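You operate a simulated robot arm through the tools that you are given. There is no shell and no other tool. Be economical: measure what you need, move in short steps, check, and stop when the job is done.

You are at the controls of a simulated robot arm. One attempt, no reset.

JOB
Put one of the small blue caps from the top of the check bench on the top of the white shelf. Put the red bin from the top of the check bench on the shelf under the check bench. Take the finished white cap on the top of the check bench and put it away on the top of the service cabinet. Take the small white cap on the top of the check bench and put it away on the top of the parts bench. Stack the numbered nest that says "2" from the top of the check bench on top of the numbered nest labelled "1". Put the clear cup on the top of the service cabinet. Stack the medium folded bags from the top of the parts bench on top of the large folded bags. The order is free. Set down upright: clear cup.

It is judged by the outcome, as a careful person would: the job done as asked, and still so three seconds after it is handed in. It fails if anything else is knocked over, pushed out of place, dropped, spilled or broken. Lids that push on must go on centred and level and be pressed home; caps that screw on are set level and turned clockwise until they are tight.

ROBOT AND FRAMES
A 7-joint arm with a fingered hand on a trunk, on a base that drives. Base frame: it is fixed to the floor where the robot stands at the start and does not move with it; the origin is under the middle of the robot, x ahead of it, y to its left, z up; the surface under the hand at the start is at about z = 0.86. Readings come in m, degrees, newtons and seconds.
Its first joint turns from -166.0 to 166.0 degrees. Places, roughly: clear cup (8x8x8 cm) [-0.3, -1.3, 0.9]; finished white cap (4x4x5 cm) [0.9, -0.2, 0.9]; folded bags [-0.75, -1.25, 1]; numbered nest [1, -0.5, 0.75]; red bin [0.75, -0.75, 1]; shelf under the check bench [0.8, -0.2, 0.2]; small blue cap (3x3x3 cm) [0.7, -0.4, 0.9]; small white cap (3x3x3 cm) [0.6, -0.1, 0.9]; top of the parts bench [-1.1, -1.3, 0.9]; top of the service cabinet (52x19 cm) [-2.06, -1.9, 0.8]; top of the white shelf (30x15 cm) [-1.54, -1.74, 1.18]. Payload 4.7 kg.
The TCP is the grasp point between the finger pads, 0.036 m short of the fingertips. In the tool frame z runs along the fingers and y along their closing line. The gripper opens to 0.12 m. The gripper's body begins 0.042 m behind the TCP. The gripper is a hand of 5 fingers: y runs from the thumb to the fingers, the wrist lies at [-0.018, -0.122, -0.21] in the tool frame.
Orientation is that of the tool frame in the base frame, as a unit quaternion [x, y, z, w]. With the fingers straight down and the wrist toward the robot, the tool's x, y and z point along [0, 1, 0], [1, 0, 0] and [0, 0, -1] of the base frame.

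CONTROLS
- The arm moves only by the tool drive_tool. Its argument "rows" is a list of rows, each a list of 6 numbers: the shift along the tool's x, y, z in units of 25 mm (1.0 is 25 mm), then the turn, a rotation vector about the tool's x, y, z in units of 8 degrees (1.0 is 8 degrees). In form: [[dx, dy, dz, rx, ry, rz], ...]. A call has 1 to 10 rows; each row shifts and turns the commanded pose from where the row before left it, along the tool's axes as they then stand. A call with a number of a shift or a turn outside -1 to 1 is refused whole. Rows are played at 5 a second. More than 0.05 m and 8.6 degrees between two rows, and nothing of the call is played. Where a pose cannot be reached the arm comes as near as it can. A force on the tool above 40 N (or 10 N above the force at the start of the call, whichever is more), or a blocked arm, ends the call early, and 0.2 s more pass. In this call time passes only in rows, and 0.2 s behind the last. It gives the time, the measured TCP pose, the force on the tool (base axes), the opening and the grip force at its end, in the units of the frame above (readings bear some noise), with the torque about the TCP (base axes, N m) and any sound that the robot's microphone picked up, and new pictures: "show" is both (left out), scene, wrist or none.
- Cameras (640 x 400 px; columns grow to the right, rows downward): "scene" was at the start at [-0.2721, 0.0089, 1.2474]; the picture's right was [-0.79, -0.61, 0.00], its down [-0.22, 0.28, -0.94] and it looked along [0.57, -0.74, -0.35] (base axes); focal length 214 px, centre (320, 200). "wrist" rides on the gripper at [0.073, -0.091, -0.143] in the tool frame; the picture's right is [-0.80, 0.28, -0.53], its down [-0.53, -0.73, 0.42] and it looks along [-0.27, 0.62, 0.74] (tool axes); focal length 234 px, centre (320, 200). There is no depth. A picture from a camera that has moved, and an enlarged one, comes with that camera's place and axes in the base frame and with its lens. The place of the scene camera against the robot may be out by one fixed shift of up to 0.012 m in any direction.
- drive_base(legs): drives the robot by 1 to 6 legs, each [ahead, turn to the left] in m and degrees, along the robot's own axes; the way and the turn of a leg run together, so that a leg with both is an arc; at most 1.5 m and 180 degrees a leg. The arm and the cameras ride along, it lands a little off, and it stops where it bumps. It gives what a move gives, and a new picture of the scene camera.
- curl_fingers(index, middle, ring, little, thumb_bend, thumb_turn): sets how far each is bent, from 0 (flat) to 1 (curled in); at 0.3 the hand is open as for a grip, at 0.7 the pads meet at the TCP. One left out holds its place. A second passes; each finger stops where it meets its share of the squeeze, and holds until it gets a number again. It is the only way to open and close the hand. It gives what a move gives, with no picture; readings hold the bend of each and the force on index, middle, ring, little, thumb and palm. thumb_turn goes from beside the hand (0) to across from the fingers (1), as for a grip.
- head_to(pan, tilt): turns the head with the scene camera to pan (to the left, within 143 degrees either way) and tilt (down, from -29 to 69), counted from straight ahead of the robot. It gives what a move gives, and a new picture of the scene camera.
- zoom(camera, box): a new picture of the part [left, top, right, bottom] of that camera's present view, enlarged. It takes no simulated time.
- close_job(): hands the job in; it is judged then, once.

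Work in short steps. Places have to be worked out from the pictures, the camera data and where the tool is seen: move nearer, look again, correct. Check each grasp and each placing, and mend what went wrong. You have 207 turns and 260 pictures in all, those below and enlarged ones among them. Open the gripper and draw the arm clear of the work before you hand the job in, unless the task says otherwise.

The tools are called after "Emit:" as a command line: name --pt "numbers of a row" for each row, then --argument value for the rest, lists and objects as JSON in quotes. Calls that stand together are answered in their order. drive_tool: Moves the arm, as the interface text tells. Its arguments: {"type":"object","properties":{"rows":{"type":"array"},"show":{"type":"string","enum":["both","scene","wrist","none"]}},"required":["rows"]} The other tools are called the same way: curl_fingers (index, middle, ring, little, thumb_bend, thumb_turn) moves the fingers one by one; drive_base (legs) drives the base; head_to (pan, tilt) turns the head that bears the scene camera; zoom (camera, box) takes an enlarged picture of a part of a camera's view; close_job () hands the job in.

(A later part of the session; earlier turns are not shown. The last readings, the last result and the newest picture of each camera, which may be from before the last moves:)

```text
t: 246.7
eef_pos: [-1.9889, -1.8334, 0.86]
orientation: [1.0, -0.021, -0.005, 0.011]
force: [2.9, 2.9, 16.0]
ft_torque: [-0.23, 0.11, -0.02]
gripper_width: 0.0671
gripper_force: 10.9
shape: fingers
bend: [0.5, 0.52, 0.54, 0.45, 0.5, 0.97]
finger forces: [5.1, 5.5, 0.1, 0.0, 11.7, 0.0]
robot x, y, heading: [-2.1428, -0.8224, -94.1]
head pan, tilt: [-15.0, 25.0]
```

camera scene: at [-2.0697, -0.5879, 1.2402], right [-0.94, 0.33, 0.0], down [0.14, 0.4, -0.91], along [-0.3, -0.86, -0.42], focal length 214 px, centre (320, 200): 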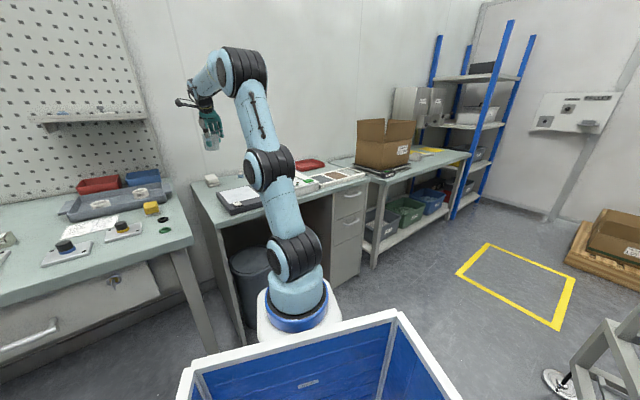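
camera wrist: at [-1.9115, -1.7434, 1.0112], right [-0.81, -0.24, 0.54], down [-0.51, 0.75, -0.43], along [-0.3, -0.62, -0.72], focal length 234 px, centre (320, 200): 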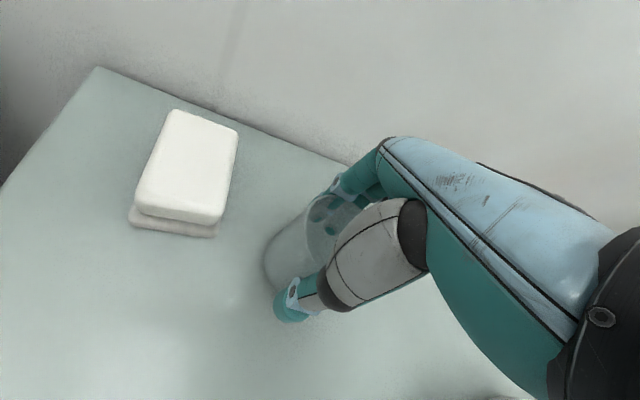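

Contact (16 N up). Release gently and rise.

Emit:
curl_fingers --index 0.4 --middle 0.4 --ring 0.4 --little 0.4 --thumb_bend 0.38

Emit:
drive_tool --pt "0 0 -0.4 0 0 0" --pt "0 0 -0.8 0 0 0" --pt "0 0 -0.9 0 0 0" --pt "0 0 -0.9 0 0 0" --pt "0 0 -0.9 0 0 0" --pt "0 0 -0.9 0 0 0" --show "wrist"

Emit:
zoom --camera "scene" --box '[200, 130, 330, 230]'

```text
t: 247.7
eef_pos: [-1.9891, -1.8332, 0.8564]
orientation: [1.0, -0.022, -0.005, 0.008]
force: [-0.4, 0.6, 0.4]
ft_torque: [0.01, -0.01, 0.0]
gripper_width: 0.0955
gripper_force: 0.0
shape: fingers
bend: [0.4, 0.4, 0.4, 0.4, 0.38, 0.97]
finger forces: [0.0, 0.0, 0.0, 0.1, 0.0, 0.0]
robot x, y, heading: [-2.1434, -0.8279, -94.2]
head pan, tilt: [-15.0, 25.0]
```

```text
t: 249.1
eef_pos: [-1.9886, -1.8316, 0.9784]
orientation: [1.0, -0.021, -0.006, 0.006]
force: [0.3, 0.0, -0.8]
ft_torque: [0.01, 0.0, -0.02]
gripper_width: 0.0956
gripper_force: 0.1
shape: fingers
bend: [0.4, 0.4, 0.4, 0.4, 0.38, 0.97]
finger forces: [0.0, 0.1, 0.0, 0.1, 0.0, 0.0]
robot x, y, heading: [-2.1439, -0.8261, -94.0]
head pan, tilt: [-15.0, 25.0]
camera wrist: at [-1.9105, -1.7423, 1.1202], right [-0.81, -0.24, 0.54], down [-0.51, 0.75, -0.43], along [-0.3, -0.62, -0.73], focal length 234 px, centre (320, 200)
```

wrist: 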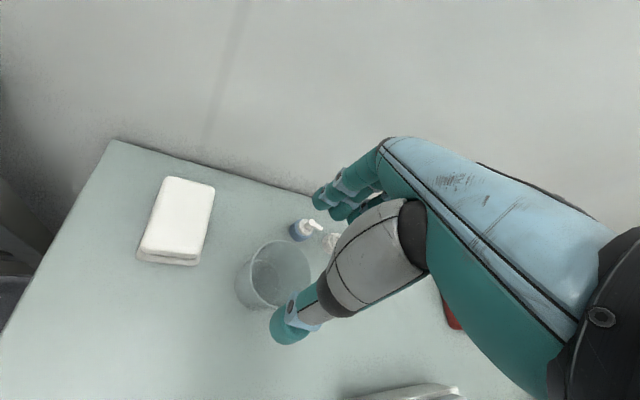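

```text
4.00 times, centred on (265, 180) of scene
camera zoom: at [-2.0697, -0.5881, 1.2402], right [-0.94, 0.33, 0.0], down [0.14, 0.4, -0.91], along [-0.3, -0.86, -0.42], focal length 858 px, centre (540, 280)
```

zoom: 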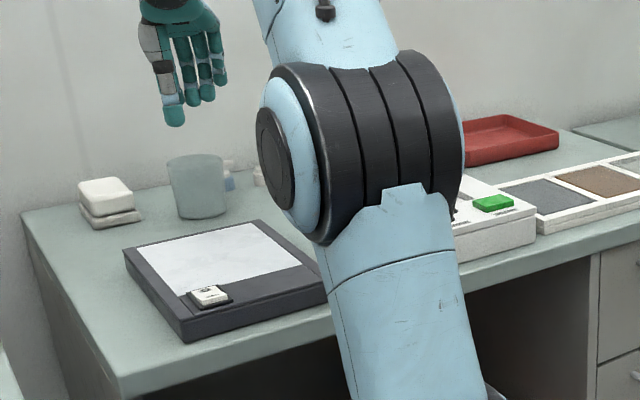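

Cup is upright on the cabinet. Raise/retract the arm, then return to the check bench for the finished cap.

Emit:
drive_tool --pt "0 -0.5 -0.9 0 0 0" --pt "0 -0.8 -0.9 0 0 0" --pt "0 -0.9 -0.9 0 0 0" --pt "0 -0.9 -0.9 0 0 0" --pt "0 -0.9 -0.9 0 0 0" --pt "0 -0.9 -0.9 0 0 0" --show "none"

Emit:
drive_base --legs '[[-0.35, 0], [0, 98], [1.0, 0], [0.9, 0], [0, 14.6]]'

Emit:
head_to --pan -10 --tilt 25

```text
t: 250.5
eef_pos: [-1.9812, -1.7074, 1.1078]
orientation: [1.0, -0.021, -0.005, 0.008]
force: [-0.2, 0.1, -1.3]
ft_torque: [0.02, -0.04, 0.02]
gripper_width: 0.0958
gripper_force: 0.1
shape: fingers
bend: [0.4, 0.4, 0.4, 0.4, 0.38, 0.97]
finger forces: [0.1, 0.0, 0.0, 0.0, 0.0, 0.0]
robot x, y, heading: [-2.1445, -0.8275, -94.3]
head pan, tilt: [-15.0, 25.0]
```

```text
t: 266.9
eef_pos: [0.5505, 0.1131, 1.1111]
orientation: [0.578, 0.816, 0.003, 0.009]
force: [-0.3, 0.0, -0.3]
ft_torque: [-0.01, -0.05, 0.01]
gripper_width: 0.0957
gripper_force: 0.1
shape: fingers
bend: [0.4, 0.4, 0.4, 0.4, 0.38, 0.98]
finger forces: [0.0, 0.0, 0.0, 0.0, 0.0, 0.0]
robot x, y, heading: [-0.2044, -0.3707, 17.9]
head pan, tilt: [-15.0, 25.0]
camera scene: at [-0.4497, -0.3842, 1.2402], right [0.05, -1.0, 0.0], down [-0.42, -0.02, -0.91], along [0.91, 0.04, -0.42], focal length 214 px, centre (320, 200)
```

scene: 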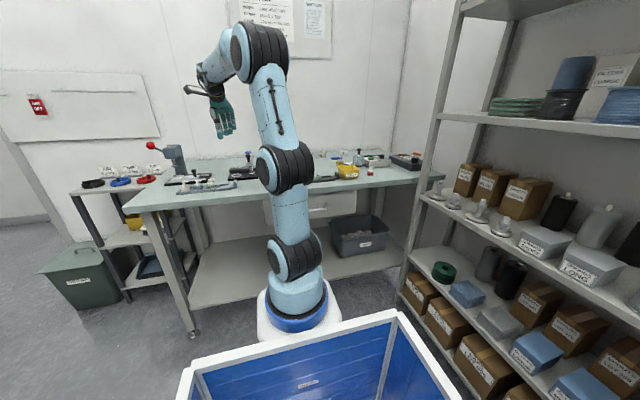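

```text
t: 267.6
eef_pos: [0.5527, 0.1126, 1.1101]
orientation: [0.577, 0.816, 0.003, 0.009]
force: [-1.2, 0.2, 0.2]
ft_torque: [0.01, 0.01, 0.0]
gripper_width: 0.0956
gripper_force: 0.1
shape: fingers
bend: [0.4, 0.4, 0.4, 0.4, 0.38, 0.98]
finger forces: [0.1, 0.0, 0.1, 0.0, 0.1, 0.0]
robot x, y, heading: [-0.2044, -0.3644, 17.6]
head pan, tilt: [-10.0, 25.0]
camera scene: at [-0.4504, -0.3762, 1.2402], right [0.13, -0.99, 0.0], down [-0.42, -0.06, -0.91], along [0.9, 0.12, -0.42], focal length 214 px, centre (320, 200)
```

scene: 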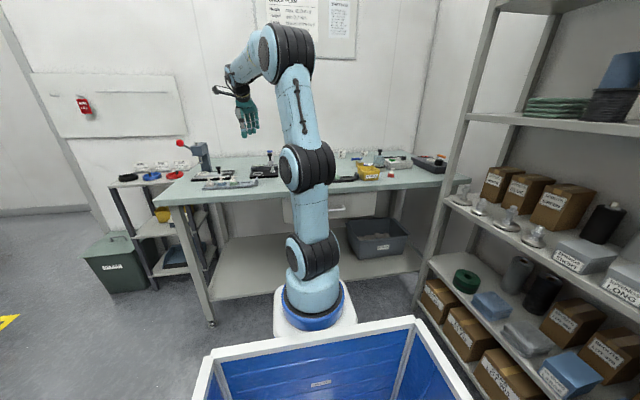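

At the check bench. Rotate the hand 60° clockwise and move the base 12 cm ahead.

Emit:
drive_tool --pt "-0.9 0 0 0 0 0.9" --pt "-0.9 0 0 0 0 0.9" --pt "-0.7 0 0 0 0 0.9" --pt "-0.5 0 0 0 0 0.9" --pt "-0.3 0.3 0 0 0 0.9" --pt "0 0.5 0 0 0 0.9" --pt "0 0.5 0 0 0 0.9" --pt "0 0.5 0 0 0 0.9" --show "none"

Emit:
drive_base --legs '[[0.12, 0]]'

Emit:
zoom --camera "wrist" --box '[0, 0, 640, 400]'

```text
t: 269.4
eef_pos: [0.6056, 0.0154, 1.1102]
orientation: [0.899, 0.437, 0.008, 0.005]
force: [-0.8, -0.5, 1.2]
ft_torque: [0.01, -0.03, 0.0]
gripper_width: 0.0957
gripper_force: 0.0
shape: fingers
bend: [0.4, 0.4, 0.4, 0.4, 0.38, 0.98]
finger forces: [0.0, 0.0, 0.1, 0.0, 0.0, 0.1]
robot x, y, heading: [-0.2019, -0.3701, 17.6]
head pan, tilt: [-10.0, 25.0]
```

```text
t: 270.6
eef_pos: [0.7213, 0.0524, 1.1103]
orientation: [0.899, 0.438, 0.007, 0.006]
force: [-1.0, 0.2, 0.3]
ft_torque: [-0.01, -0.01, 0.01]
gripper_width: 0.0957
gripper_force: 0.0
shape: fingers
bend: [0.4, 0.4, 0.4, 0.4, 0.38, 0.98]
finger forces: [0.0, 0.0, 0.0, 0.1, 0.1, 0.1]
robot x, y, heading: [-0.0856, -0.3296, 17.7]
head pan, tilt: [-10.0, 25.0]
camera scene: at [-0.3345, -0.3393, 1.2402], right [0.13, -0.99, 0.0], down [-0.42, -0.06, -0.91], along [0.9, 0.12, -0.42], focal length 214 px, centre (320, 200)
```

scene: 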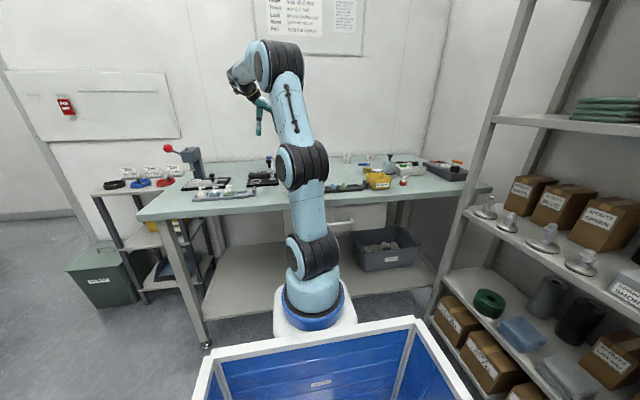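

```text
1.00 times, centred on (320, 200) of wrist (not enlarged: the box is as wide or as high as the picture)
camera zoom: at [0.692, 0.1672, 1.2544], right [-0.29, -0.8, 0.52], down [-0.9, 0.03, -0.44], along [0.34, -0.6, -0.73], focal length 234 px, centre (320, 200)
```

zoom: 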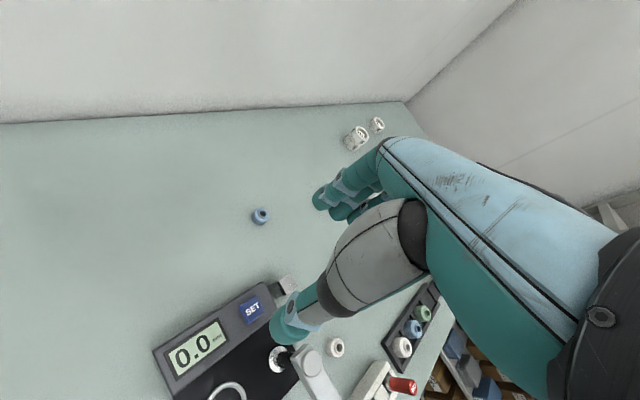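

Move toward the finished cap at ≈[0.875,-0.183].

Emit:
drive_tool --pt "-0.36 0.9 0.3 0 0 0" --pt "-0.36 0.9 0.3 0 0 0" --pt "-0.36 0.9 0.3 0 0 0" --pt "-0.36 0.9 0.3 0 0 0" --pt "-0.36 0.9 0.3 0 0 0" --pt "-0.36 0.9 0.3 0 0 0" --pt "-0.36 0.9 0.3 0 0 0" --pt "-0.36 0.9 0.3 0 0 0" --pt "-0.36 0.9 0.3 0 0 0" --show "wrist"

```text
t: 272.6
eef_pos: [0.8324, -0.1363, 1.0473]
orientation: [0.899, 0.438, 0.007, 0.006]
force: [0.2, 0.5, 0.4]
ft_torque: [-0.01, 0.0, 0.01]
gripper_width: 0.0956
gripper_force: 0.1
shape: fingers
bend: [0.4, 0.4, 0.4, 0.4, 0.38, 0.98]
finger forces: [0.0, 0.0, 0.0, 0.0, 0.0, 0.0]
robot x, y, heading: [-0.0851, -0.3299, 17.9]
head pan, tilt: [-10.0, 25.0]
camera wrist: at [0.8031, -0.0221, 1.1899], right [-0.29, -0.8, 0.52], down [-0.9, 0.03, -0.44], along [0.34, -0.6, -0.73], focal length 234 px, centre (320, 200)
```

wrist: 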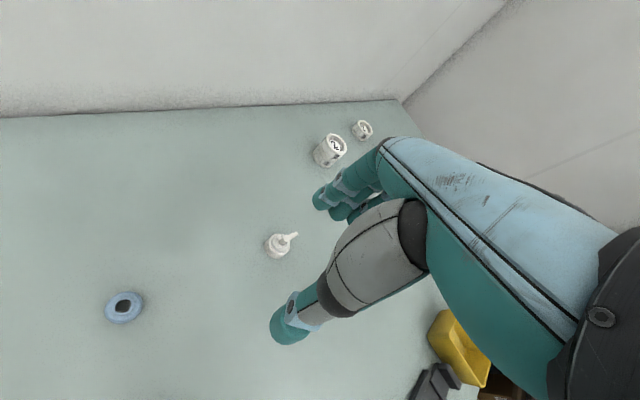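

Emit:
zoom --camera "wrist" --box '[240, 210, 320, 280]'

```text
5.71 times, centred on (280, 245) of wrist
camera zoom: at [0.8031, -0.0221, 1.1899], right [-0.29, -0.8, 0.52], down [-0.9, 0.03, -0.44], along [0.34, -0.6, -0.73], focal length 1338 px, centre (549, -57)
```

zoom: 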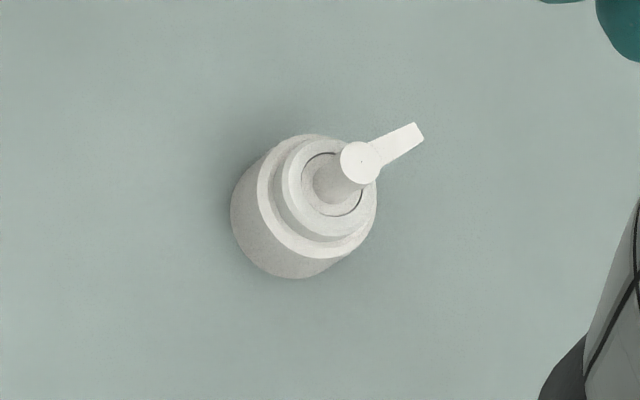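

Spout points toward -y. Rotate the hand ~30° back so the spout lies aside of the pinch, and go over it.

Emit:
drive_tool --pt "0 0 0.3 0 0 -0.92" --pt "0 0 0.3 0 0 -0.92" --pt "0 0 0.3 0 0 -0.92" --pt "0 0 0.3 0 0 -0.92" --pt "-0.46 0.67 0.5 0 0 0" --pt "-0.46 0.67 0.5 0 0 0" --pt "-0.46 0.67 0.5 0 0 0" --show "wrist"

```text
t: 274.2
eef_pos: [0.8781, -0.178, 0.9798]
orientation: [0.758, 0.652, 0.006, 0.007]
force: [0.0, 0.6, 0.7]
ft_torque: [0.0, 0.01, -0.02]
gripper_width: 0.0954
gripper_force: 0.2
shape: fingers
bend: [0.4, 0.4, 0.4, 0.4, 0.38, 0.98]
finger forces: [0.0, 0.0, 0.1, 0.1, 0.0, 0.0]
robot x, y, heading: [-0.0868, -0.3308, 17.5]
head pan, tilt: [-10.0, 25.0]
camera wrist: at [0.7953, -0.0922, 1.124], right [0.15, -0.83, 0.53], down [-0.8, -0.42, -0.44], along [0.59, -0.36, -0.72], focal length 234 px, centre (320, 200)
```

wrist: 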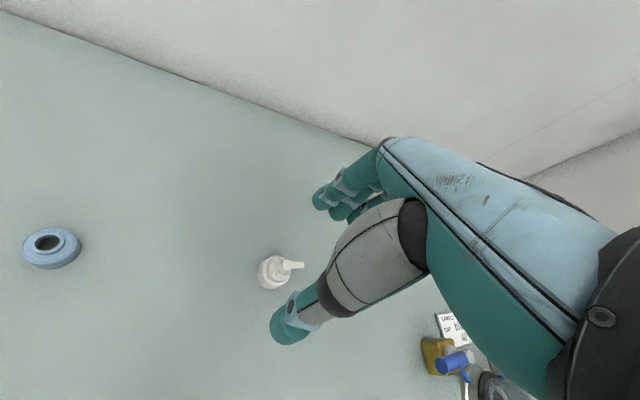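

Aligned. Keep ring/little open, descend and pinch with thumb, index, middle.

Emit:
curl_fingers --ring 0.28 --little 0.28 --index 0.42 --middle 0.42 --thumb_bend 0.42

Emit:
drive_tool --pt "0.1 0 0.8 0 0 0" --pt "0 0 0.8 0 0 0" --pt "0 0 0.8 0 0 0" --pt "0 0 0.65 0 0 0" --show "none"

Emit:
curl_fingers --index 0.62 --middle 0.62 --thumb_bend 0.6

Emit:
zoom --camera "wrist" --box '[220, 160, 420, 360]'

```text
t: 275.2
eef_pos: [0.8778, -0.177, 0.9816]
orientation: [0.758, 0.652, 0.006, 0.008]
force: [0.2, 0.0, -0.3]
ft_torque: [0.01, 0.0, -0.02]
gripper_width: 0.0877
gripper_force: 0.1
shape: fingers
bend: [0.42, 0.42, 0.28, 0.28, 0.42, 0.98]
finger forces: [0.1, 0.0, 0.0, 0.1, 0.1, 0.1]
robot x, y, heading: [-0.0857, -0.3271, 17.8]
head pan, tilt: [-10.0, 25.0]
```

```text
t: 276.2
eef_pos: [0.8808, -0.176, 0.9026]
orientation: [0.758, 0.652, 0.006, 0.007]
force: [0.0, 0.0, 1.1]
ft_torque: [0.0, 0.02, -0.01]
gripper_width: 0.0874
gripper_force: 0.1
shape: fingers
bend: [0.42, 0.42, 0.28, 0.28, 0.42, 0.98]
finger forces: [0.0, 0.0, 0.1, 0.0, 0.0, 0.0]
robot x, y, heading: [-0.0848, -0.3312, 17.7]
head pan, tilt: [-10.0, 25.0]
```

```text
t: 277.2
eef_pos: [0.8807, -0.1747, 0.9031]
orientation: [0.758, 0.652, 0.006, 0.008]
force: [-0.3, -0.5, 0.1]
ft_torque: [-0.03, -0.01, 0.02]
gripper_width: 0.0316
gripper_force: 0.5
shape: fingers
bend: [0.61, 0.62, 0.28, 0.28, 0.59, 0.98]
finger forces: [0.4, 0.3, 0.0, 0.0, 0.6, 0.0]
robot x, y, heading: [-0.0897, -0.3256, 17.6]
head pan, tilt: [-10.0, 25.0]
```

```text
2.00 times, centred on (320, 260) of wrist
camera zoom: at [0.7985, -0.0896, 1.0457], right [0.15, -0.83, 0.53], down [-0.8, -0.42, -0.44], along [0.59, -0.36, -0.73], focal length 468 px, centre (320, 80)
```

zoom: 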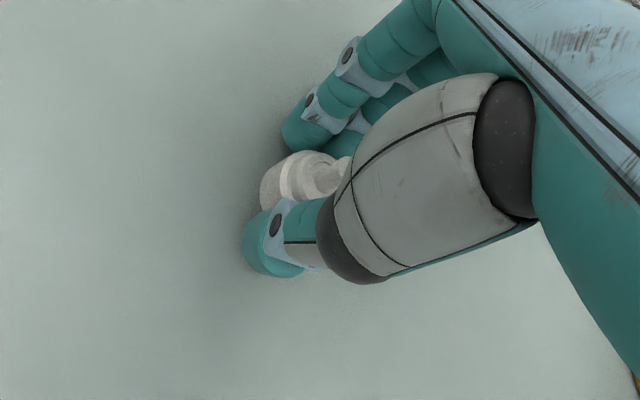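

Contact begins on all three. Tighten and lift.

Emit:
curl_fingers --index 0.69 --middle 0.69 --thumb_bend 0.67

Emit:
drive_tool --pt "0 0 -0.8 0 0 0" --pt "0 0 -0.9 0 0 0" --pt "0 0 -1 0 0 0" --pt "0 0 -1 0 0 0" --pt "0 0 -1 0 0 0" --pt "0 0 -1 0 0 0" --pt "0 -0.5 -1 0 0 0" --pt "0 -0.5 -1 0 0 0" --show "wrist"

```text
t: 278.2
eef_pos: [0.8801, -0.1751, 0.9033]
orientation: [0.758, 0.652, 0.006, 0.007]
force: [-0.3, -0.7, 0.7]
ft_torque: [0.02, 0.03, -0.03]
gripper_width: 0.0283
gripper_force: 7.1
shape: fingers
bend: [0.64, 0.65, 0.28, 0.28, 0.61, 0.97]
finger forces: [3.2, 4.0, 0.1, 0.0, 7.5, 0.1]
robot x, y, heading: [-0.0853, -0.3294, 17.6]
head pan, tilt: [-10.0, 25.0]
```

```text
t: 280.0
eef_pos: [0.8431, -0.1681, 1.0681]
orientation: [0.76, 0.65, 0.005, 0.01]
force: [1.1, 0.0, -0.4]
ft_torque: [-0.02, 0.01, -0.02]
gripper_width: 0.0284
gripper_force: 7.1
shape: fingers
bend: [0.64, 0.65, 0.28, 0.28, 0.61, 0.97]
finger forces: [3.2, 4.1, 0.1, 0.0, 7.3, 0.0]
out of reach, approached as far as the arm can: row 6, 7, 8
robot x, y, heading: [-0.0918, -0.3284, 17.8]
head pan, tilt: [-10.0, 25.0]
camera wrist: at [0.7614, -0.0827, 1.21], right [0.14, -0.83, 0.54], down [-0.8, -0.42, -0.44], along [0.59, -0.37, -0.72], focal length 234 px, centre (320, 200)
```

wrist: 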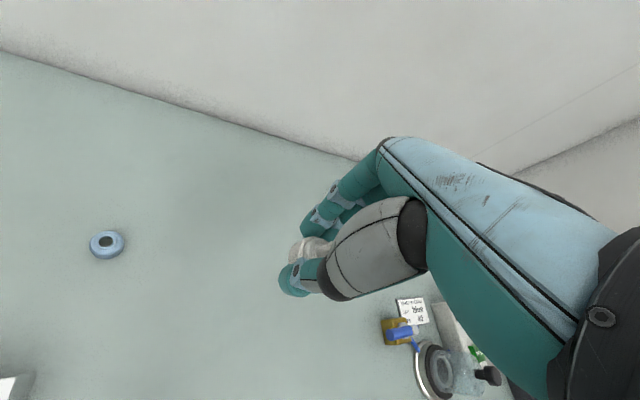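

Finished cap held. Return to the cabinet by the reverse route.

Emit:
drive_base --legs '[[-0.3, 0], [0, -14.3], [-0.9, 0], [-0.85, 0], [0, -75.5], [0.12, 0]]'

Emit:
head_to --pan -8 --tilt 25

```text
t: 295.5
eef_pos: [-1.9536, -1.5677, 1.0692]
orientation: [0.996, -0.093, -0.005, 0.011]
force: [-0.6, 0.2, 0.2]
ft_torque: [-0.02, -0.04, 0.0]
gripper_width: 0.0278
gripper_force: 6.8
shape: fingers
bend: [0.64, 0.66, 0.28, 0.28, 0.61, 0.96]
finger forces: [3.1, 4.2, 0.1, 0.1, 7.3, 0.0]
robot x, y, heading: [-2.0753, -0.6319, -74.2]
head pan, tilt: [-10.0, 25.0]
camera scene: at [-2.084, -0.3815, 1.2402], right [-0.99, -0.1, 0.0], down [-0.04, 0.42, -0.91], along [0.09, -0.9, -0.42], focal length 214 px, centre (320, 200)
```

scene: 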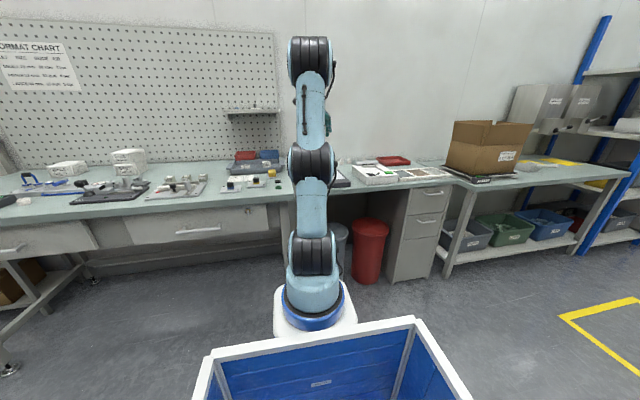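

```text
t: 296.1
eef_pos: [-1.9524, -1.5669, 1.0687]
orientation: [0.995, -0.094, -0.004, 0.011]
force: [0.4, -0.6, 0.1]
ft_torque: [0.01, 0.0, -0.03]
gripper_width: 0.0275
gripper_force: 7.4
shape: fingers
bend: [0.64, 0.66, 0.28, 0.28, 0.61, 0.96]
finger forces: [3.1, 4.3, 0.0, 0.0, 7.2, 0.1]
robot x, y, heading: [-2.0819, -0.6326, -74.3]
head pan, tilt: [-8.0, 25.0]
camera scene: at [-2.0808, -0.3811, 1.2402], right [-0.99, -0.14, 0.0], down [-0.06, 0.42, -0.91], along [0.12, -0.9, -0.42], focal length 214 px, centre (320, 200)
```

scene: 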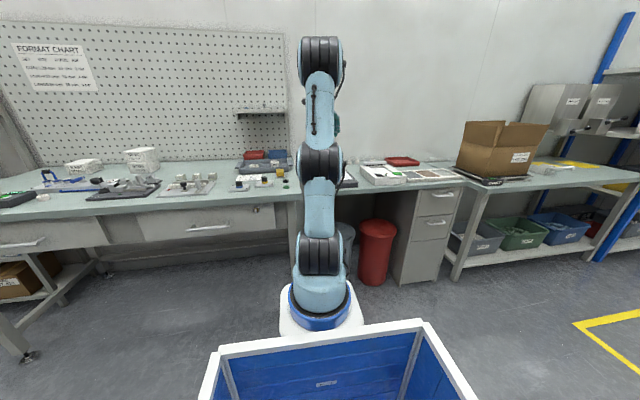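

Good position. Shift left 5 cm and lower to z≈0.97, then drive the last 20 cm.

Emit:
drive_tool --pt "0.87 -0.49 0.8 0 0 0" --pt "0.87 -0.49 0.8 0 0 0" --pt "0 0 0.8 0 0 -0.3" --pt "0 0 0.8 0 0 -0.3" --pt "0 0 0.8 0 0 -0.3" --show "none"

Emit:
drive_base --legs '[[0.19, 0]]'

Emit:
zoom --camera "wrist" --box '[0, 0, 640, 400]'

```text
t: 297.3
eef_pos: [-1.9067, -1.555, 0.9683]
orientation: [0.999, -0.032, -0.005, 0.01]
force: [0.1, 0.3, 0.4]
ft_torque: [-0.03, -0.01, 0.04]
gripper_width: 0.0275
gripper_force: 8.0
shape: fingers
bend: [0.64, 0.66, 0.28, 0.28, 0.61, 0.96]
finger forces: [3.1, 4.2, 0.0, 0.1, 7.2, 0.0]
robot x, y, heading: [-2.0806, -0.632, -74.1]
head pan, tilt: [-8.0, 25.0]
```

```text
t: 298.9
eef_pos: [-1.8571, -1.7383, 0.9693]
orientation: [0.999, -0.032, -0.005, 0.011]
force: [0.4, 0.2, -0.2]
ft_torque: [-0.03, -0.03, -0.01]
gripper_width: 0.0274
gripper_force: 7.2
shape: fingers
bend: [0.64, 0.66, 0.28, 0.28, 0.61, 0.96]
finger forces: [3.2, 4.3, 0.0, 0.0, 7.3, 0.0]
robot x, y, heading: [-2.0302, -0.8143, -74.2]
head pan, tilt: [-8.0, 25.0]
camera scene: at [-2.0289, -0.5634, 1.2402], right [-0.99, -0.13, 0.0], down [-0.06, 0.42, -0.91], along [0.12, -0.9, -0.42], focal length 214 px, centre (320, 200)
```

scene: 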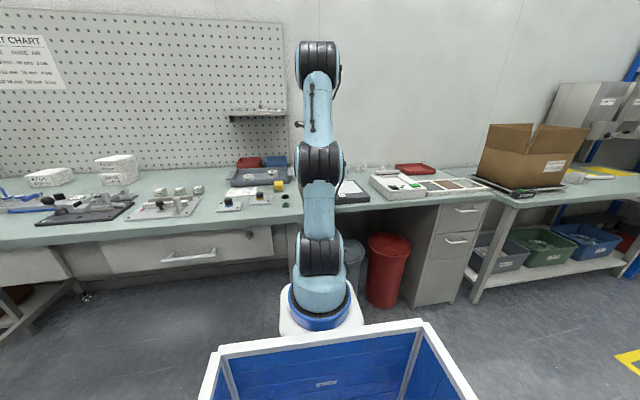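

```text
1.00 times, centred on (320, 200) of wrist (not enlarged: the box is as wide or as high as the picture)
camera zoom: at [-1.7776, -1.6487, 1.1102], right [-0.81, -0.22, 0.54], down [-0.49, 0.76, -0.43], along [-0.31, -0.62, -0.72], focal length 234 px, centre (320, 200)
```

zoom: 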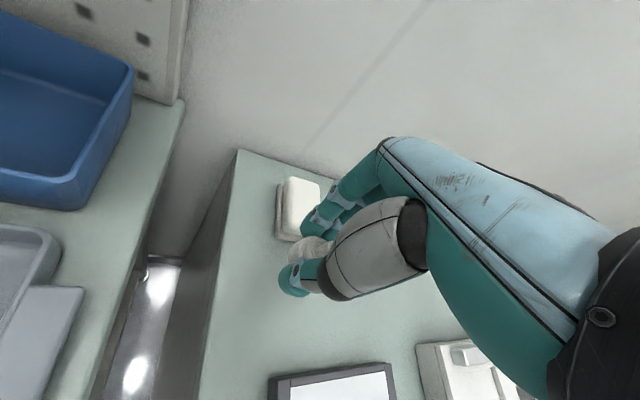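

Landing spot is clear: left of the clipboard, in front-left of the white block. Shift 2 cm forward off the block and lower.

Emit:
drive_tool --pt "0 -0.4 0.8 0 0 0" --pt "0 -0.4 0.8 0 0 0" --pt "0 0 0.9 0 0 0" --pt "0 0 0.9 0 0 0" --pt "0 0 0.9 0 0 0" --show "wrist"

Emit:
drive_tool --pt "0 0 0.2 0 0 0" --pt "0 0 0.12 0 0 0" --pt "0 0 0.12 0 0 0" --pt "0 0 0.12 0 0 0" --pt "0 0 0.12 0 0 0" --show "none"

```text
t: 300.1
eef_pos: [-1.8584, -1.7196, 0.8612]
orientation: [0.999, -0.032, -0.005, 0.01]
force: [0.1, 0.2, 0.8]
ft_torque: [-0.01, 0.0, -0.01]
gripper_width: 0.0277
gripper_force: 7.5
shape: fingers
bend: [0.64, 0.66, 0.28, 0.28, 0.61, 0.96]
finger forces: [3.2, 4.3, 0.0, 0.0, 7.1, 0.0]
robot x, y, heading: [-2.0304, -0.8164, -74.3]
head pan, tilt: [-8.0, 25.0]
camera wrist: at [-1.7781, -1.6304, 1.0037], right [-0.81, -0.22, 0.54], down [-0.49, 0.76, -0.44], along [-0.31, -0.62, -0.72], focal length 234 px, centre (320, 200)
```

wrist: 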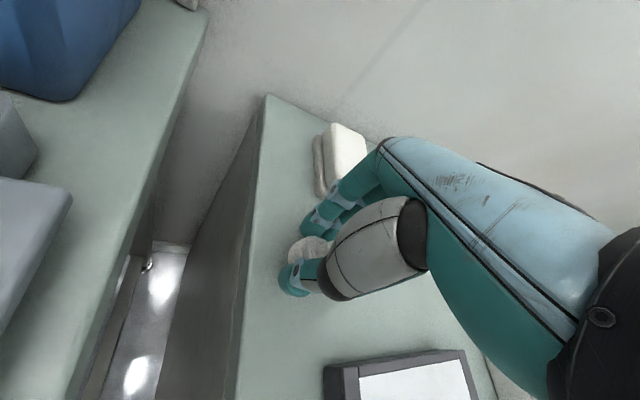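

```text
t: 301.3
eef_pos: [-1.8568, -1.72, 0.8439]
orientation: [0.999, -0.032, -0.004, 0.011]
force: [-0.2, -0.4, 0.9]
ft_torque: [-0.03, -0.02, -0.03]
gripper_width: 0.0276
gripper_force: 7.9
shape: fingers
bend: [0.64, 0.66, 0.28, 0.28, 0.61, 0.96]
finger forces: [3.2, 4.2, 0.0, 0.0, 7.2, 0.1]
robot x, y, heading: [-2.0285, -0.8139, -74.5]
head pan, tilt: [-8.0, 25.0]
```

Emit:
drive_tool --pt "0 0 0.1 0 0 0" --pt "0 0 0.1 0 0 0" --pt "0 0 0.1 0 0 0" --pt "0 0 0.1 0 0 0" --show "none"

Emit:
zoom --camera "wrist" --box '[240, 190, 380, 310]'

```text
t: 302.5
eef_pos: [-1.8576, -1.7228, 0.8394]
orientation: [0.999, -0.032, -0.004, 0.016]
force: [0.4, 0.8, 7.7]
ft_torque: [0.13, 0.0, 0.02]
gripper_width: 0.0276
gripper_force: 8.8
shape: fingers
bend: [0.65, 0.66, 0.28, 0.28, 0.62, 0.96]
finger forces: [3.5, 5.2, 0.0, 0.0, 9.2, 0.1]
robot x, y, heading: [-2.03, -0.8102, -74.1]
head pan, tilt: [-8.0, 25.0]
stopped in row 4: the force on the tool passed its limit at 42 N (the readings are from after the stop); the commanded pose is now the measured one
```

```text
3.33 times, centred on (310, 250) of wrist
camera zoom: at [-1.7779, -1.6318, 0.9814], right [-0.82, -0.21, 0.54], down [-0.49, 0.75, -0.45], along [-0.31, -0.63, -0.71], focal length 781 px, centre (353, 33)
```

zoom: 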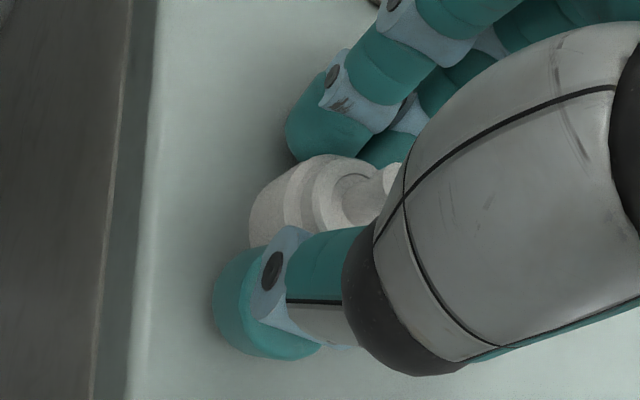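

Cap on the surface. Release and rise.

Emit:
curl_fingers --index 0.5 --middle 0.5 --thumb_bend 0.48

Emit:
drive_tool --pt "0 0 -0.5 0 0 0" --pt "0 0 -0.8 0 0 0" --pt "0 0 -0.9 0 0 0" --pt "0 0 -0.9 0 0 0" --pt "0 -0.3 -0.9 0 0 0" --show "wrist"

```text
t: 303.5
eef_pos: [-1.8571, -1.7213, 0.8403]
orientation: [0.999, -0.032, -0.003, 0.017]
force: [0.3, -4.2, 20.5]
ft_torque: [0.7, -0.26, -0.11]
gripper_width: 0.0603
gripper_force: 10.2
shape: fingers
bend: [0.5, 0.5, 0.28, 0.28, 0.51, 0.97]
finger forces: [0.0, 0.0, 0.0, 0.0, 20.7, 0.0]
robot x, y, heading: [-2.0293, -0.8139, -74.5]
head pan, tilt: [-8.0, 25.0]
```

```text
t: 304.7
eef_pos: [-1.8564, -1.7112, 0.938]
orientation: [0.999, -0.032, -0.004, 0.014]
force: [-0.1, 0.4, -0.8]
ft_torque: [0.0, -0.02, 0.02]
gripper_width: 0.0656
gripper_force: 0.1
shape: fingers
bend: [0.5, 0.5, 0.28, 0.28, 0.48, 0.97]
finger forces: [0.0, 0.0, 0.0, 0.0, 0.0, 0.1]
robot x, y, heading: [-2.0294, -0.8131, -74.6]
head pan, tilt: [-8.0, 25.0]
camera wrist: at [-1.7758, -1.6212, 1.0781], right [-0.82, -0.21, 0.54], down [-0.49, 0.75, -0.44], along [-0.31, -0.62, -0.72], focal length 234 px, centre (320, 200)
```

wrist: 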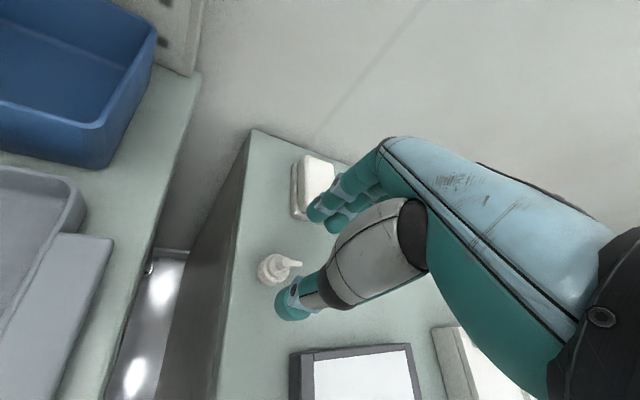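

Finished cap stands upright on the cabinet. Retract and return to the check bench for the small white cap.

Emit:
drive_tool --pt "0 -0.9 -0.4 0 0 0" --pt "0 -0.9 -0.4 0 0 0" --pt "0 -0.9 -0.8 0 0 0" --pt "0 -0.9 -0.9 0 0 0" --pt "0 -0.6 -0.9 0 0 0" --pt "0 0 -0.9 0 0 0" --pt "0 0 -0.9 0 0 0" --pt "0 0 -0.9 0 0 0" --show "none"

Emit:
drive_base --legs '[[-0.33, 0], [0, 77.7], [1.0, 0], [0.72, 0], [0, 14.6]]'

Emit:
zoom --camera "wrist" --box '[0, 0, 640, 400]'

```text
t: 306.5
eef_pos: [-1.8476, -1.603, 1.0856]
orientation: [0.999, -0.032, -0.004, 0.015]
force: [0.3, -0.1, 0.3]
ft_torque: [-0.01, -0.01, -0.03]
gripper_width: 0.0656
gripper_force: 0.1
shape: fingers
bend: [0.5, 0.5, 0.28, 0.28, 0.48, 0.97]
finger forces: [0.1, 0.0, 0.0, 0.0, 0.0, 0.1]
robot x, y, heading: [-2.0273, -0.8126, -74.1]
head pan, tilt: [-8.0, 25.0]
```

```text
t: 321.2
eef_pos: [0.3731, -0.1699, 1.0855]
orientation: [0.718, 0.695, 0.008, 0.014]
force: [-0.8, -0.1, -0.2]
ft_torque: [-0.01, 0.0, -0.05]
gripper_width: 0.0658
gripper_force: 0.1
shape: fingers
bend: [0.5, 0.5, 0.28, 0.28, 0.48, 0.98]
finger forces: [0.0, 0.0, 0.0, 0.0, 0.1, 0.0]
robot x, y, heading: [-0.4105, -0.3761, 17.3]
head pan, tilt: [-8.0, 25.0]
camera scene: at [-0.6557, -0.3829, 1.2402], right [0.17, -0.99, 0.0], down [-0.42, -0.07, -0.91], along [0.89, 0.15, -0.42], focal length 214 px, centre (320, 200)
```

scene: 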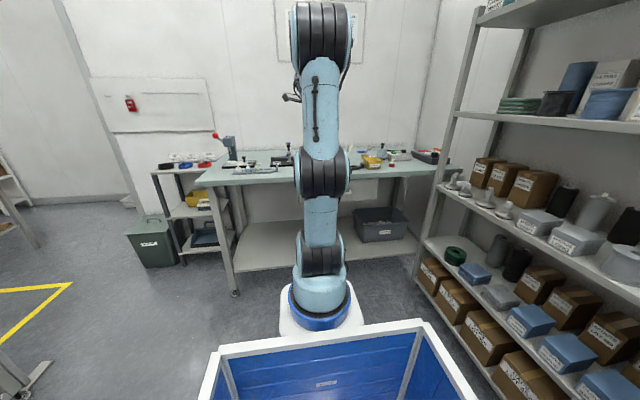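

```text
1.00 times, centred on (320, 200) of wrist (not enlarged: the box is as wide or as high as the picture)
camera zoom: at [0.2805, -0.0931, 1.2275], right [0.24, -0.81, 0.54], down [-0.74, -0.51, -0.44], along [0.63, -0.29, -0.72], focal length 234 px, centre (320, 200)
```

zoom: 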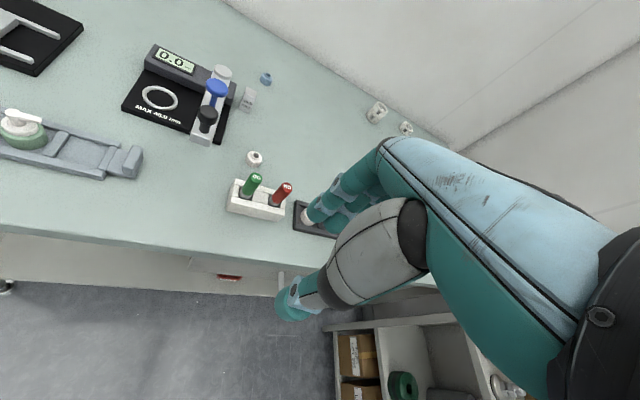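

Cap at ≈[0.589,-0.080], just behind the GO/NO-GO stand. Drive 15 cm closer and turn the hand so the thumb stays clear of the stand.

Emit:
drive_base --legs '[[0.15, 0]]'

Emit:
drive_tool --pt "0 0 0 0 0 1" --pt "0 0 0 0 0 1" --pt "0 0 0 0 0 1" --pt "0 0 0 0 0 1" --pt "0 0 0 0 0 1" --pt "0 0 0 0 0 1" --pt "0.85 0.12 0 0 0 0" --pt "0.85 0.12 0.2 0 0 0" --pt "0.85 0.12 0.5 0 0 0" --pt "0.85 0.12 0.5 0 0 0" --show "wrist"

```text
t: 322.6
eef_pos: [0.5189, -0.1246, 1.0867]
orientation: [0.719, 0.695, 0.007, 0.012]
force: [0.7, -0.4, 0.3]
ft_torque: [-0.02, -0.02, 0.02]
gripper_width: 0.0657
gripper_force: 0.0
shape: fingers
bend: [0.5, 0.5, 0.28, 0.28, 0.48, 0.98]
finger forces: [0.0, 0.1, 0.0, 0.0, 0.0, 0.0]
robot x, y, heading: [-0.2635, -0.3316, 17.4]
head pan, tilt: [-8.0, 25.0]
camera scene: at [-0.5107, -0.3368, 1.2402], right [0.16, -0.99, 0.0], down [-0.42, -0.07, -0.91], along [0.89, 0.15, -0.42], focal length 214 px, centre (320, 200)
```

scene: 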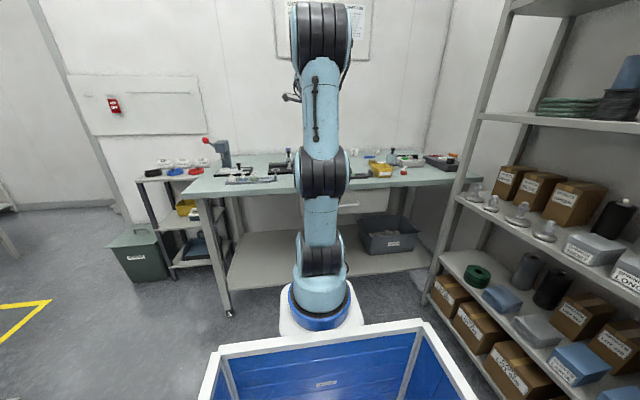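

```text
t: 324.8
eef_pos: [0.593, -0.0794, 1.0588]
orientation: [0.939, 0.342, 0.013, 0.01]
force: [0.1, -0.4, 0.2]
ft_torque: [0.0, -0.01, 0.0]
gripper_width: 0.0657
gripper_force: 0.1
shape: fingers
bend: [0.5, 0.5, 0.28, 0.28, 0.48, 0.98]
finger forces: [0.0, 0.0, 0.0, 0.0, 0.0, 0.0]
robot x, y, heading: [-0.2632, -0.3327, 17.3]
head pan, tilt: [-8.0, 25.0]
camera wrist: at [0.5852, 0.0373, 1.202], right [-0.45, -0.73, 0.52], down [-0.87, 0.22, -0.45], along [0.22, -0.65, -0.73], focal length 234 px, centre (320, 200)
```

wrist: 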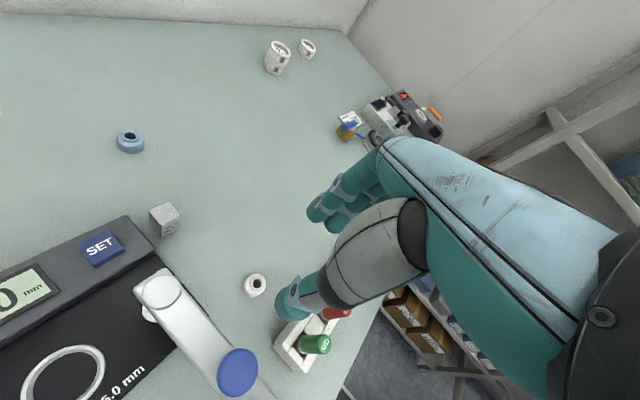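

The gauge's blue knob (top ≈z 1.01) stands left of the cap; yaw ≈-3° gives the hand room between it and the GO handle. Rotate back.

Emit:
drive_tool --pt "0 0 0 0 0 -0.98" --pt "0 0 0 0 0 -0.98" --pt "0 0 0 0 0 -0.98" --pt "0 0 0 0 0 -0.98" --pt "0 0 0 0 0 -0.98" --pt "0 0 0 0 0 -0.98" --show "wrist"

Emit:
head_to --pan 8 --tilt 25

Emit:
zoom --camera "scene" --box '[260, 80, 380, 200]'

```text
t: 326.2
eef_pos: [0.5933, -0.0801, 1.0588]
orientation: [0.724, 0.69, 0.008, 0.013]
force: [-0.6, 1.1, -0.1]
ft_torque: [0.01, -0.04, -0.03]
gripper_width: 0.0656
gripper_force: 0.0
shape: fingers
bend: [0.5, 0.5, 0.28, 0.28, 0.48, 0.98]
finger forces: [0.0, 0.0, 0.1, 0.0, 0.0, 0.1]
robot x, y, heading: [-0.2627, -0.3308, 17.7]
head pan, tilt: [-8.0, 25.0]
camera wrist: at [0.5003, -0.0026, 1.1996], right [0.22, -0.81, 0.54], down [-0.74, -0.5, -0.44], along [0.63, -0.3, -0.72], focal length 234 px, centre (320, 200)
```

wrist: 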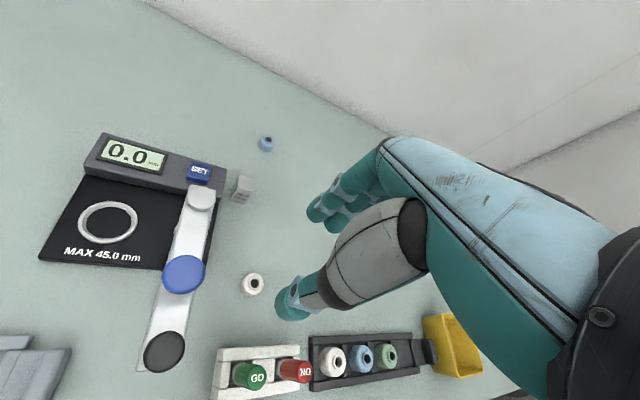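

```text
t: 327.0
eef_pos: [0.5917, -0.0796, 1.0577]
orientation: [0.725, 0.689, 0.008, 0.012]
force: [0.0, -0.3, -0.4]
ft_torque: [0.02, 0.0, 0.02]
gripper_width: 0.0657
gripper_force: 0.0
shape: fingers
bend: [0.5, 0.5, 0.28, 0.28, 0.48, 0.98]
finger forces: [0.0, 0.0, 0.1, 0.0, 0.0, 0.1]
robot x, y, heading: [-0.26, -0.3293, 17.6]
head pan, tilt: [8.0, 25.0]
camera scene: at [-0.5184, -0.3124, 1.2402], right [0.43, -0.9, 0.0], down [-0.38, -0.18, -0.91], along [0.82, 0.39, -0.42], focal length 214 px, centre (320, 200)
```

scene: 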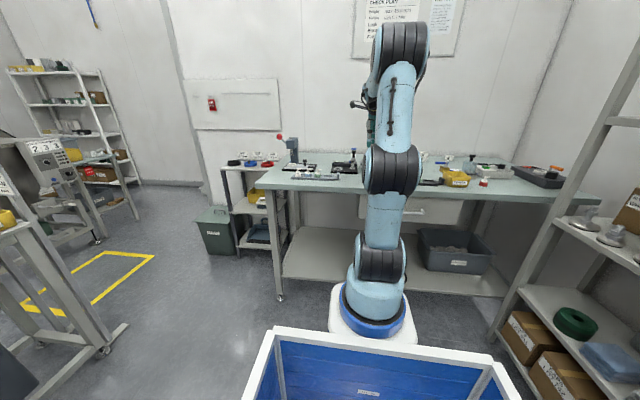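

```text
3.33 times, centred on (320, 140) of scene
camera zoom: at [-0.5184, -0.3124, 1.2402], right [0.43, -0.9, 0.0], down [-0.38, -0.18, -0.91], along [0.82, 0.39, -0.42], focal length 715 px, centre (320, 400)
```

zoom: 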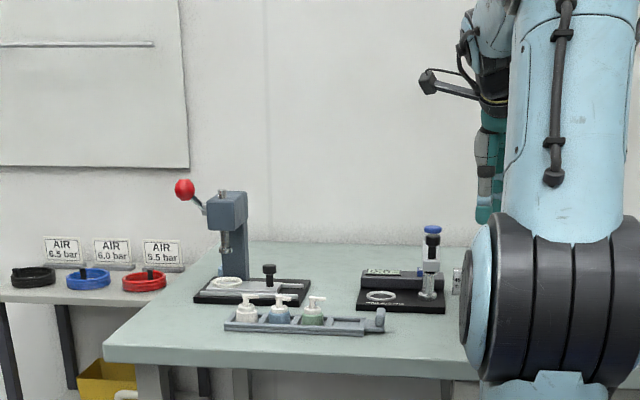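

Knob at ≈[0.545,0.0,1.006]; hand and camera clear it at this yaw. Descend carefully over the cap.

Emit:
drive_tool --pt "0 0.05 0.8 0 0 0" --pt "0 0 0.8 0 0 0" --pt "0 0 0.8 0 0 0" --pt "0 0 0.8 0 0 0" --show "wrist"

```text
t: 328.0
eef_pos: [0.5949, -0.0814, 0.9794]
orientation: [0.725, 0.689, 0.008, 0.015]
force: [-0.8, 0.4, 0.1]
ft_torque: [0.01, 0.0, 0.03]
gripper_width: 0.0655
gripper_force: 0.2
shape: fingers
bend: [0.5, 0.5, 0.28, 0.28, 0.48, 0.98]
finger forces: [0.0, 0.1, 0.1, 0.0, 0.1, 0.1]
robot x, y, heading: [-0.2647, -0.3327, 17.5]
head pan, tilt: [8.0, 25.0]
camera wrist: at [0.5027, -0.0026, 1.1192], right [0.22, -0.81, 0.54], down [-0.75, -0.5, -0.44], along [0.63, -0.3, -0.72], focal length 234 px, centre (320, 200)
```

wrist: 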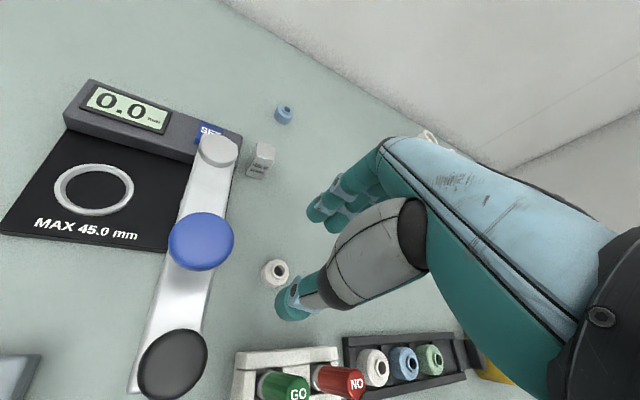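

Clear: camera stays ~3 cm above the black knob at final height. Continue to z≈0.905.

Emit:
drive_tool --pt "0 0 0.8 0 0 0" --pt "0 0 0.8 0 0 0" --pt "0 0 0.7 0 0 0" --pt "0 0 0.6 0 0 0" --show "none"

Emit:
curl_fingers --index 0.63 --middle 0.63 --thumb_bend 0.61

Emit:
zoom --camera "wrist" --box '[200, 160, 400, 360]'

```text
t: 329.0
eef_pos: [0.5992, -0.0805, 0.9046]
orientation: [0.725, 0.689, 0.008, 0.012]
force: [-0.1, 0.1, 0.7]
ft_torque: [-0.01, 0.02, 0.0]
gripper_width: 0.0657
gripper_force: 0.0
shape: fingers
bend: [0.5, 0.5, 0.28, 0.28, 0.48, 0.98]
finger forces: [0.0, 0.0, 0.1, 0.0, 0.0, 0.0]
robot x, y, heading: [-0.2638, -0.3289, 17.5]
head pan, tilt: [8.0, 25.0]
```

```text
t: 330.0
eef_pos: [0.5975, -0.0813, 0.9053]
orientation: [0.724, 0.69, 0.008, 0.013]
force: [-1.0, -0.1, -0.2]
ft_torque: [0.01, 0.0, 0.0]
gripper_width: 0.0282
gripper_force: 0.0
shape: fingers
bend: [0.63, 0.63, 0.28, 0.28, 0.61, 0.98]
finger forces: [0.2, 0.0, 0.0, 0.0, 0.2, 0.0]
robot x, y, heading: [-0.2611, -0.3347, 17.4]
head pan, tilt: [8.0, 25.0]
```

```text
2.00 times, centred on (300, 260) of wrist
camera zoom: at [0.5063, -0.0033, 1.0465], right [0.22, -0.81, 0.54], down [-0.75, -0.5, -0.44], along [0.63, -0.3, -0.72], focal length 468 px, centre (360, 80)
```

zoom: 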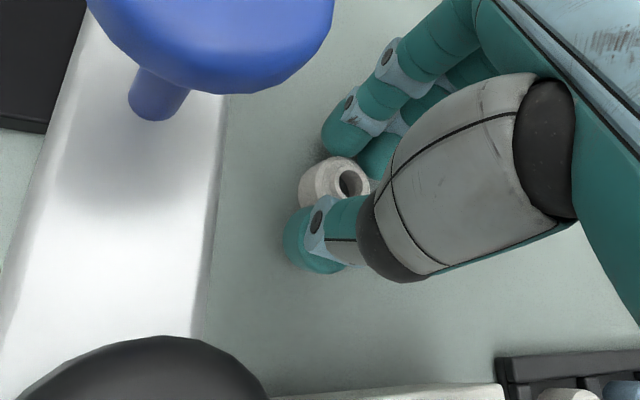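

Cap sits between thumb and index/middle. Tighten and lift straight up.

Emit:
curl_fingers --index 0.71 --middle 0.71 --thumb_bend 0.69

Emit:
drive_tool --pt "0 0 -0.8 0 0 0" --pt "0 0 -0.9 0 0 0" --pt "0 0 -1 0 0 0" --pt "0 0 -1 0 0 0" --pt "0 0 -1 0 0 0" --pt "0 0 -1 0 0 0" --pt "0 0 -1 0 0 0" --show "wrist"

```text
t: 331.0
eef_pos: [0.5985, -0.0813, 0.905]
orientation: [0.725, 0.688, 0.008, 0.013]
force: [0.0, -1.1, 0.9]
ft_torque: [0.02, 0.01, 0.01]
gripper_width: 0.0245
gripper_force: 7.7
shape: fingers
bend: [0.64, 0.67, 0.28, 0.28, 0.63, 0.97]
finger forces: [4.2, 3.7, 0.0, 0.0, 7.9, 0.0]
robot x, y, heading: [-0.2638, -0.3352, 17.3]
head pan, tilt: [8.0, 25.0]
```

```text
t: 332.6
eef_pos: [0.593, -0.0792, 1.0733]
orientation: [0.725, 0.688, 0.008, 0.013]
force: [0.7, -0.4, -0.8]
ft_torque: [-0.03, -0.03, -0.01]
gripper_width: 0.0243
gripper_force: 8.0
shape: fingers
bend: [0.64, 0.67, 0.28, 0.28, 0.63, 0.97]
finger forces: [4.1, 3.8, 0.0, 0.0, 7.8, 0.0]
robot x, y, heading: [-0.2657, -0.3336, 17.5]
head pan, tilt: [8.0, 25.0]
camera wrist: at [0.5016, -0.0017, 1.2145], right [0.22, -0.81, 0.54], down [-0.75, -0.5, -0.44], along [0.63, -0.3, -0.72], focal length 234 px, centre (320, 200)
```

wrist: 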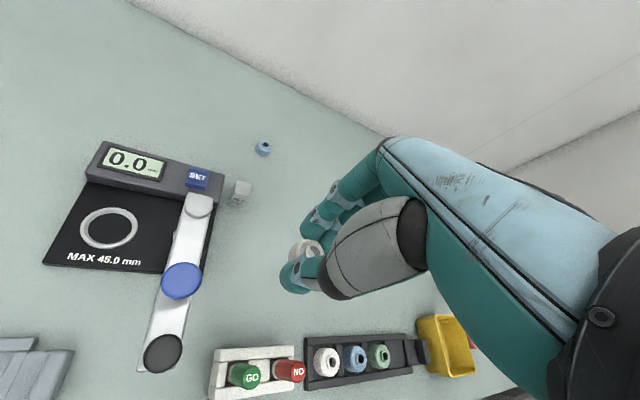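

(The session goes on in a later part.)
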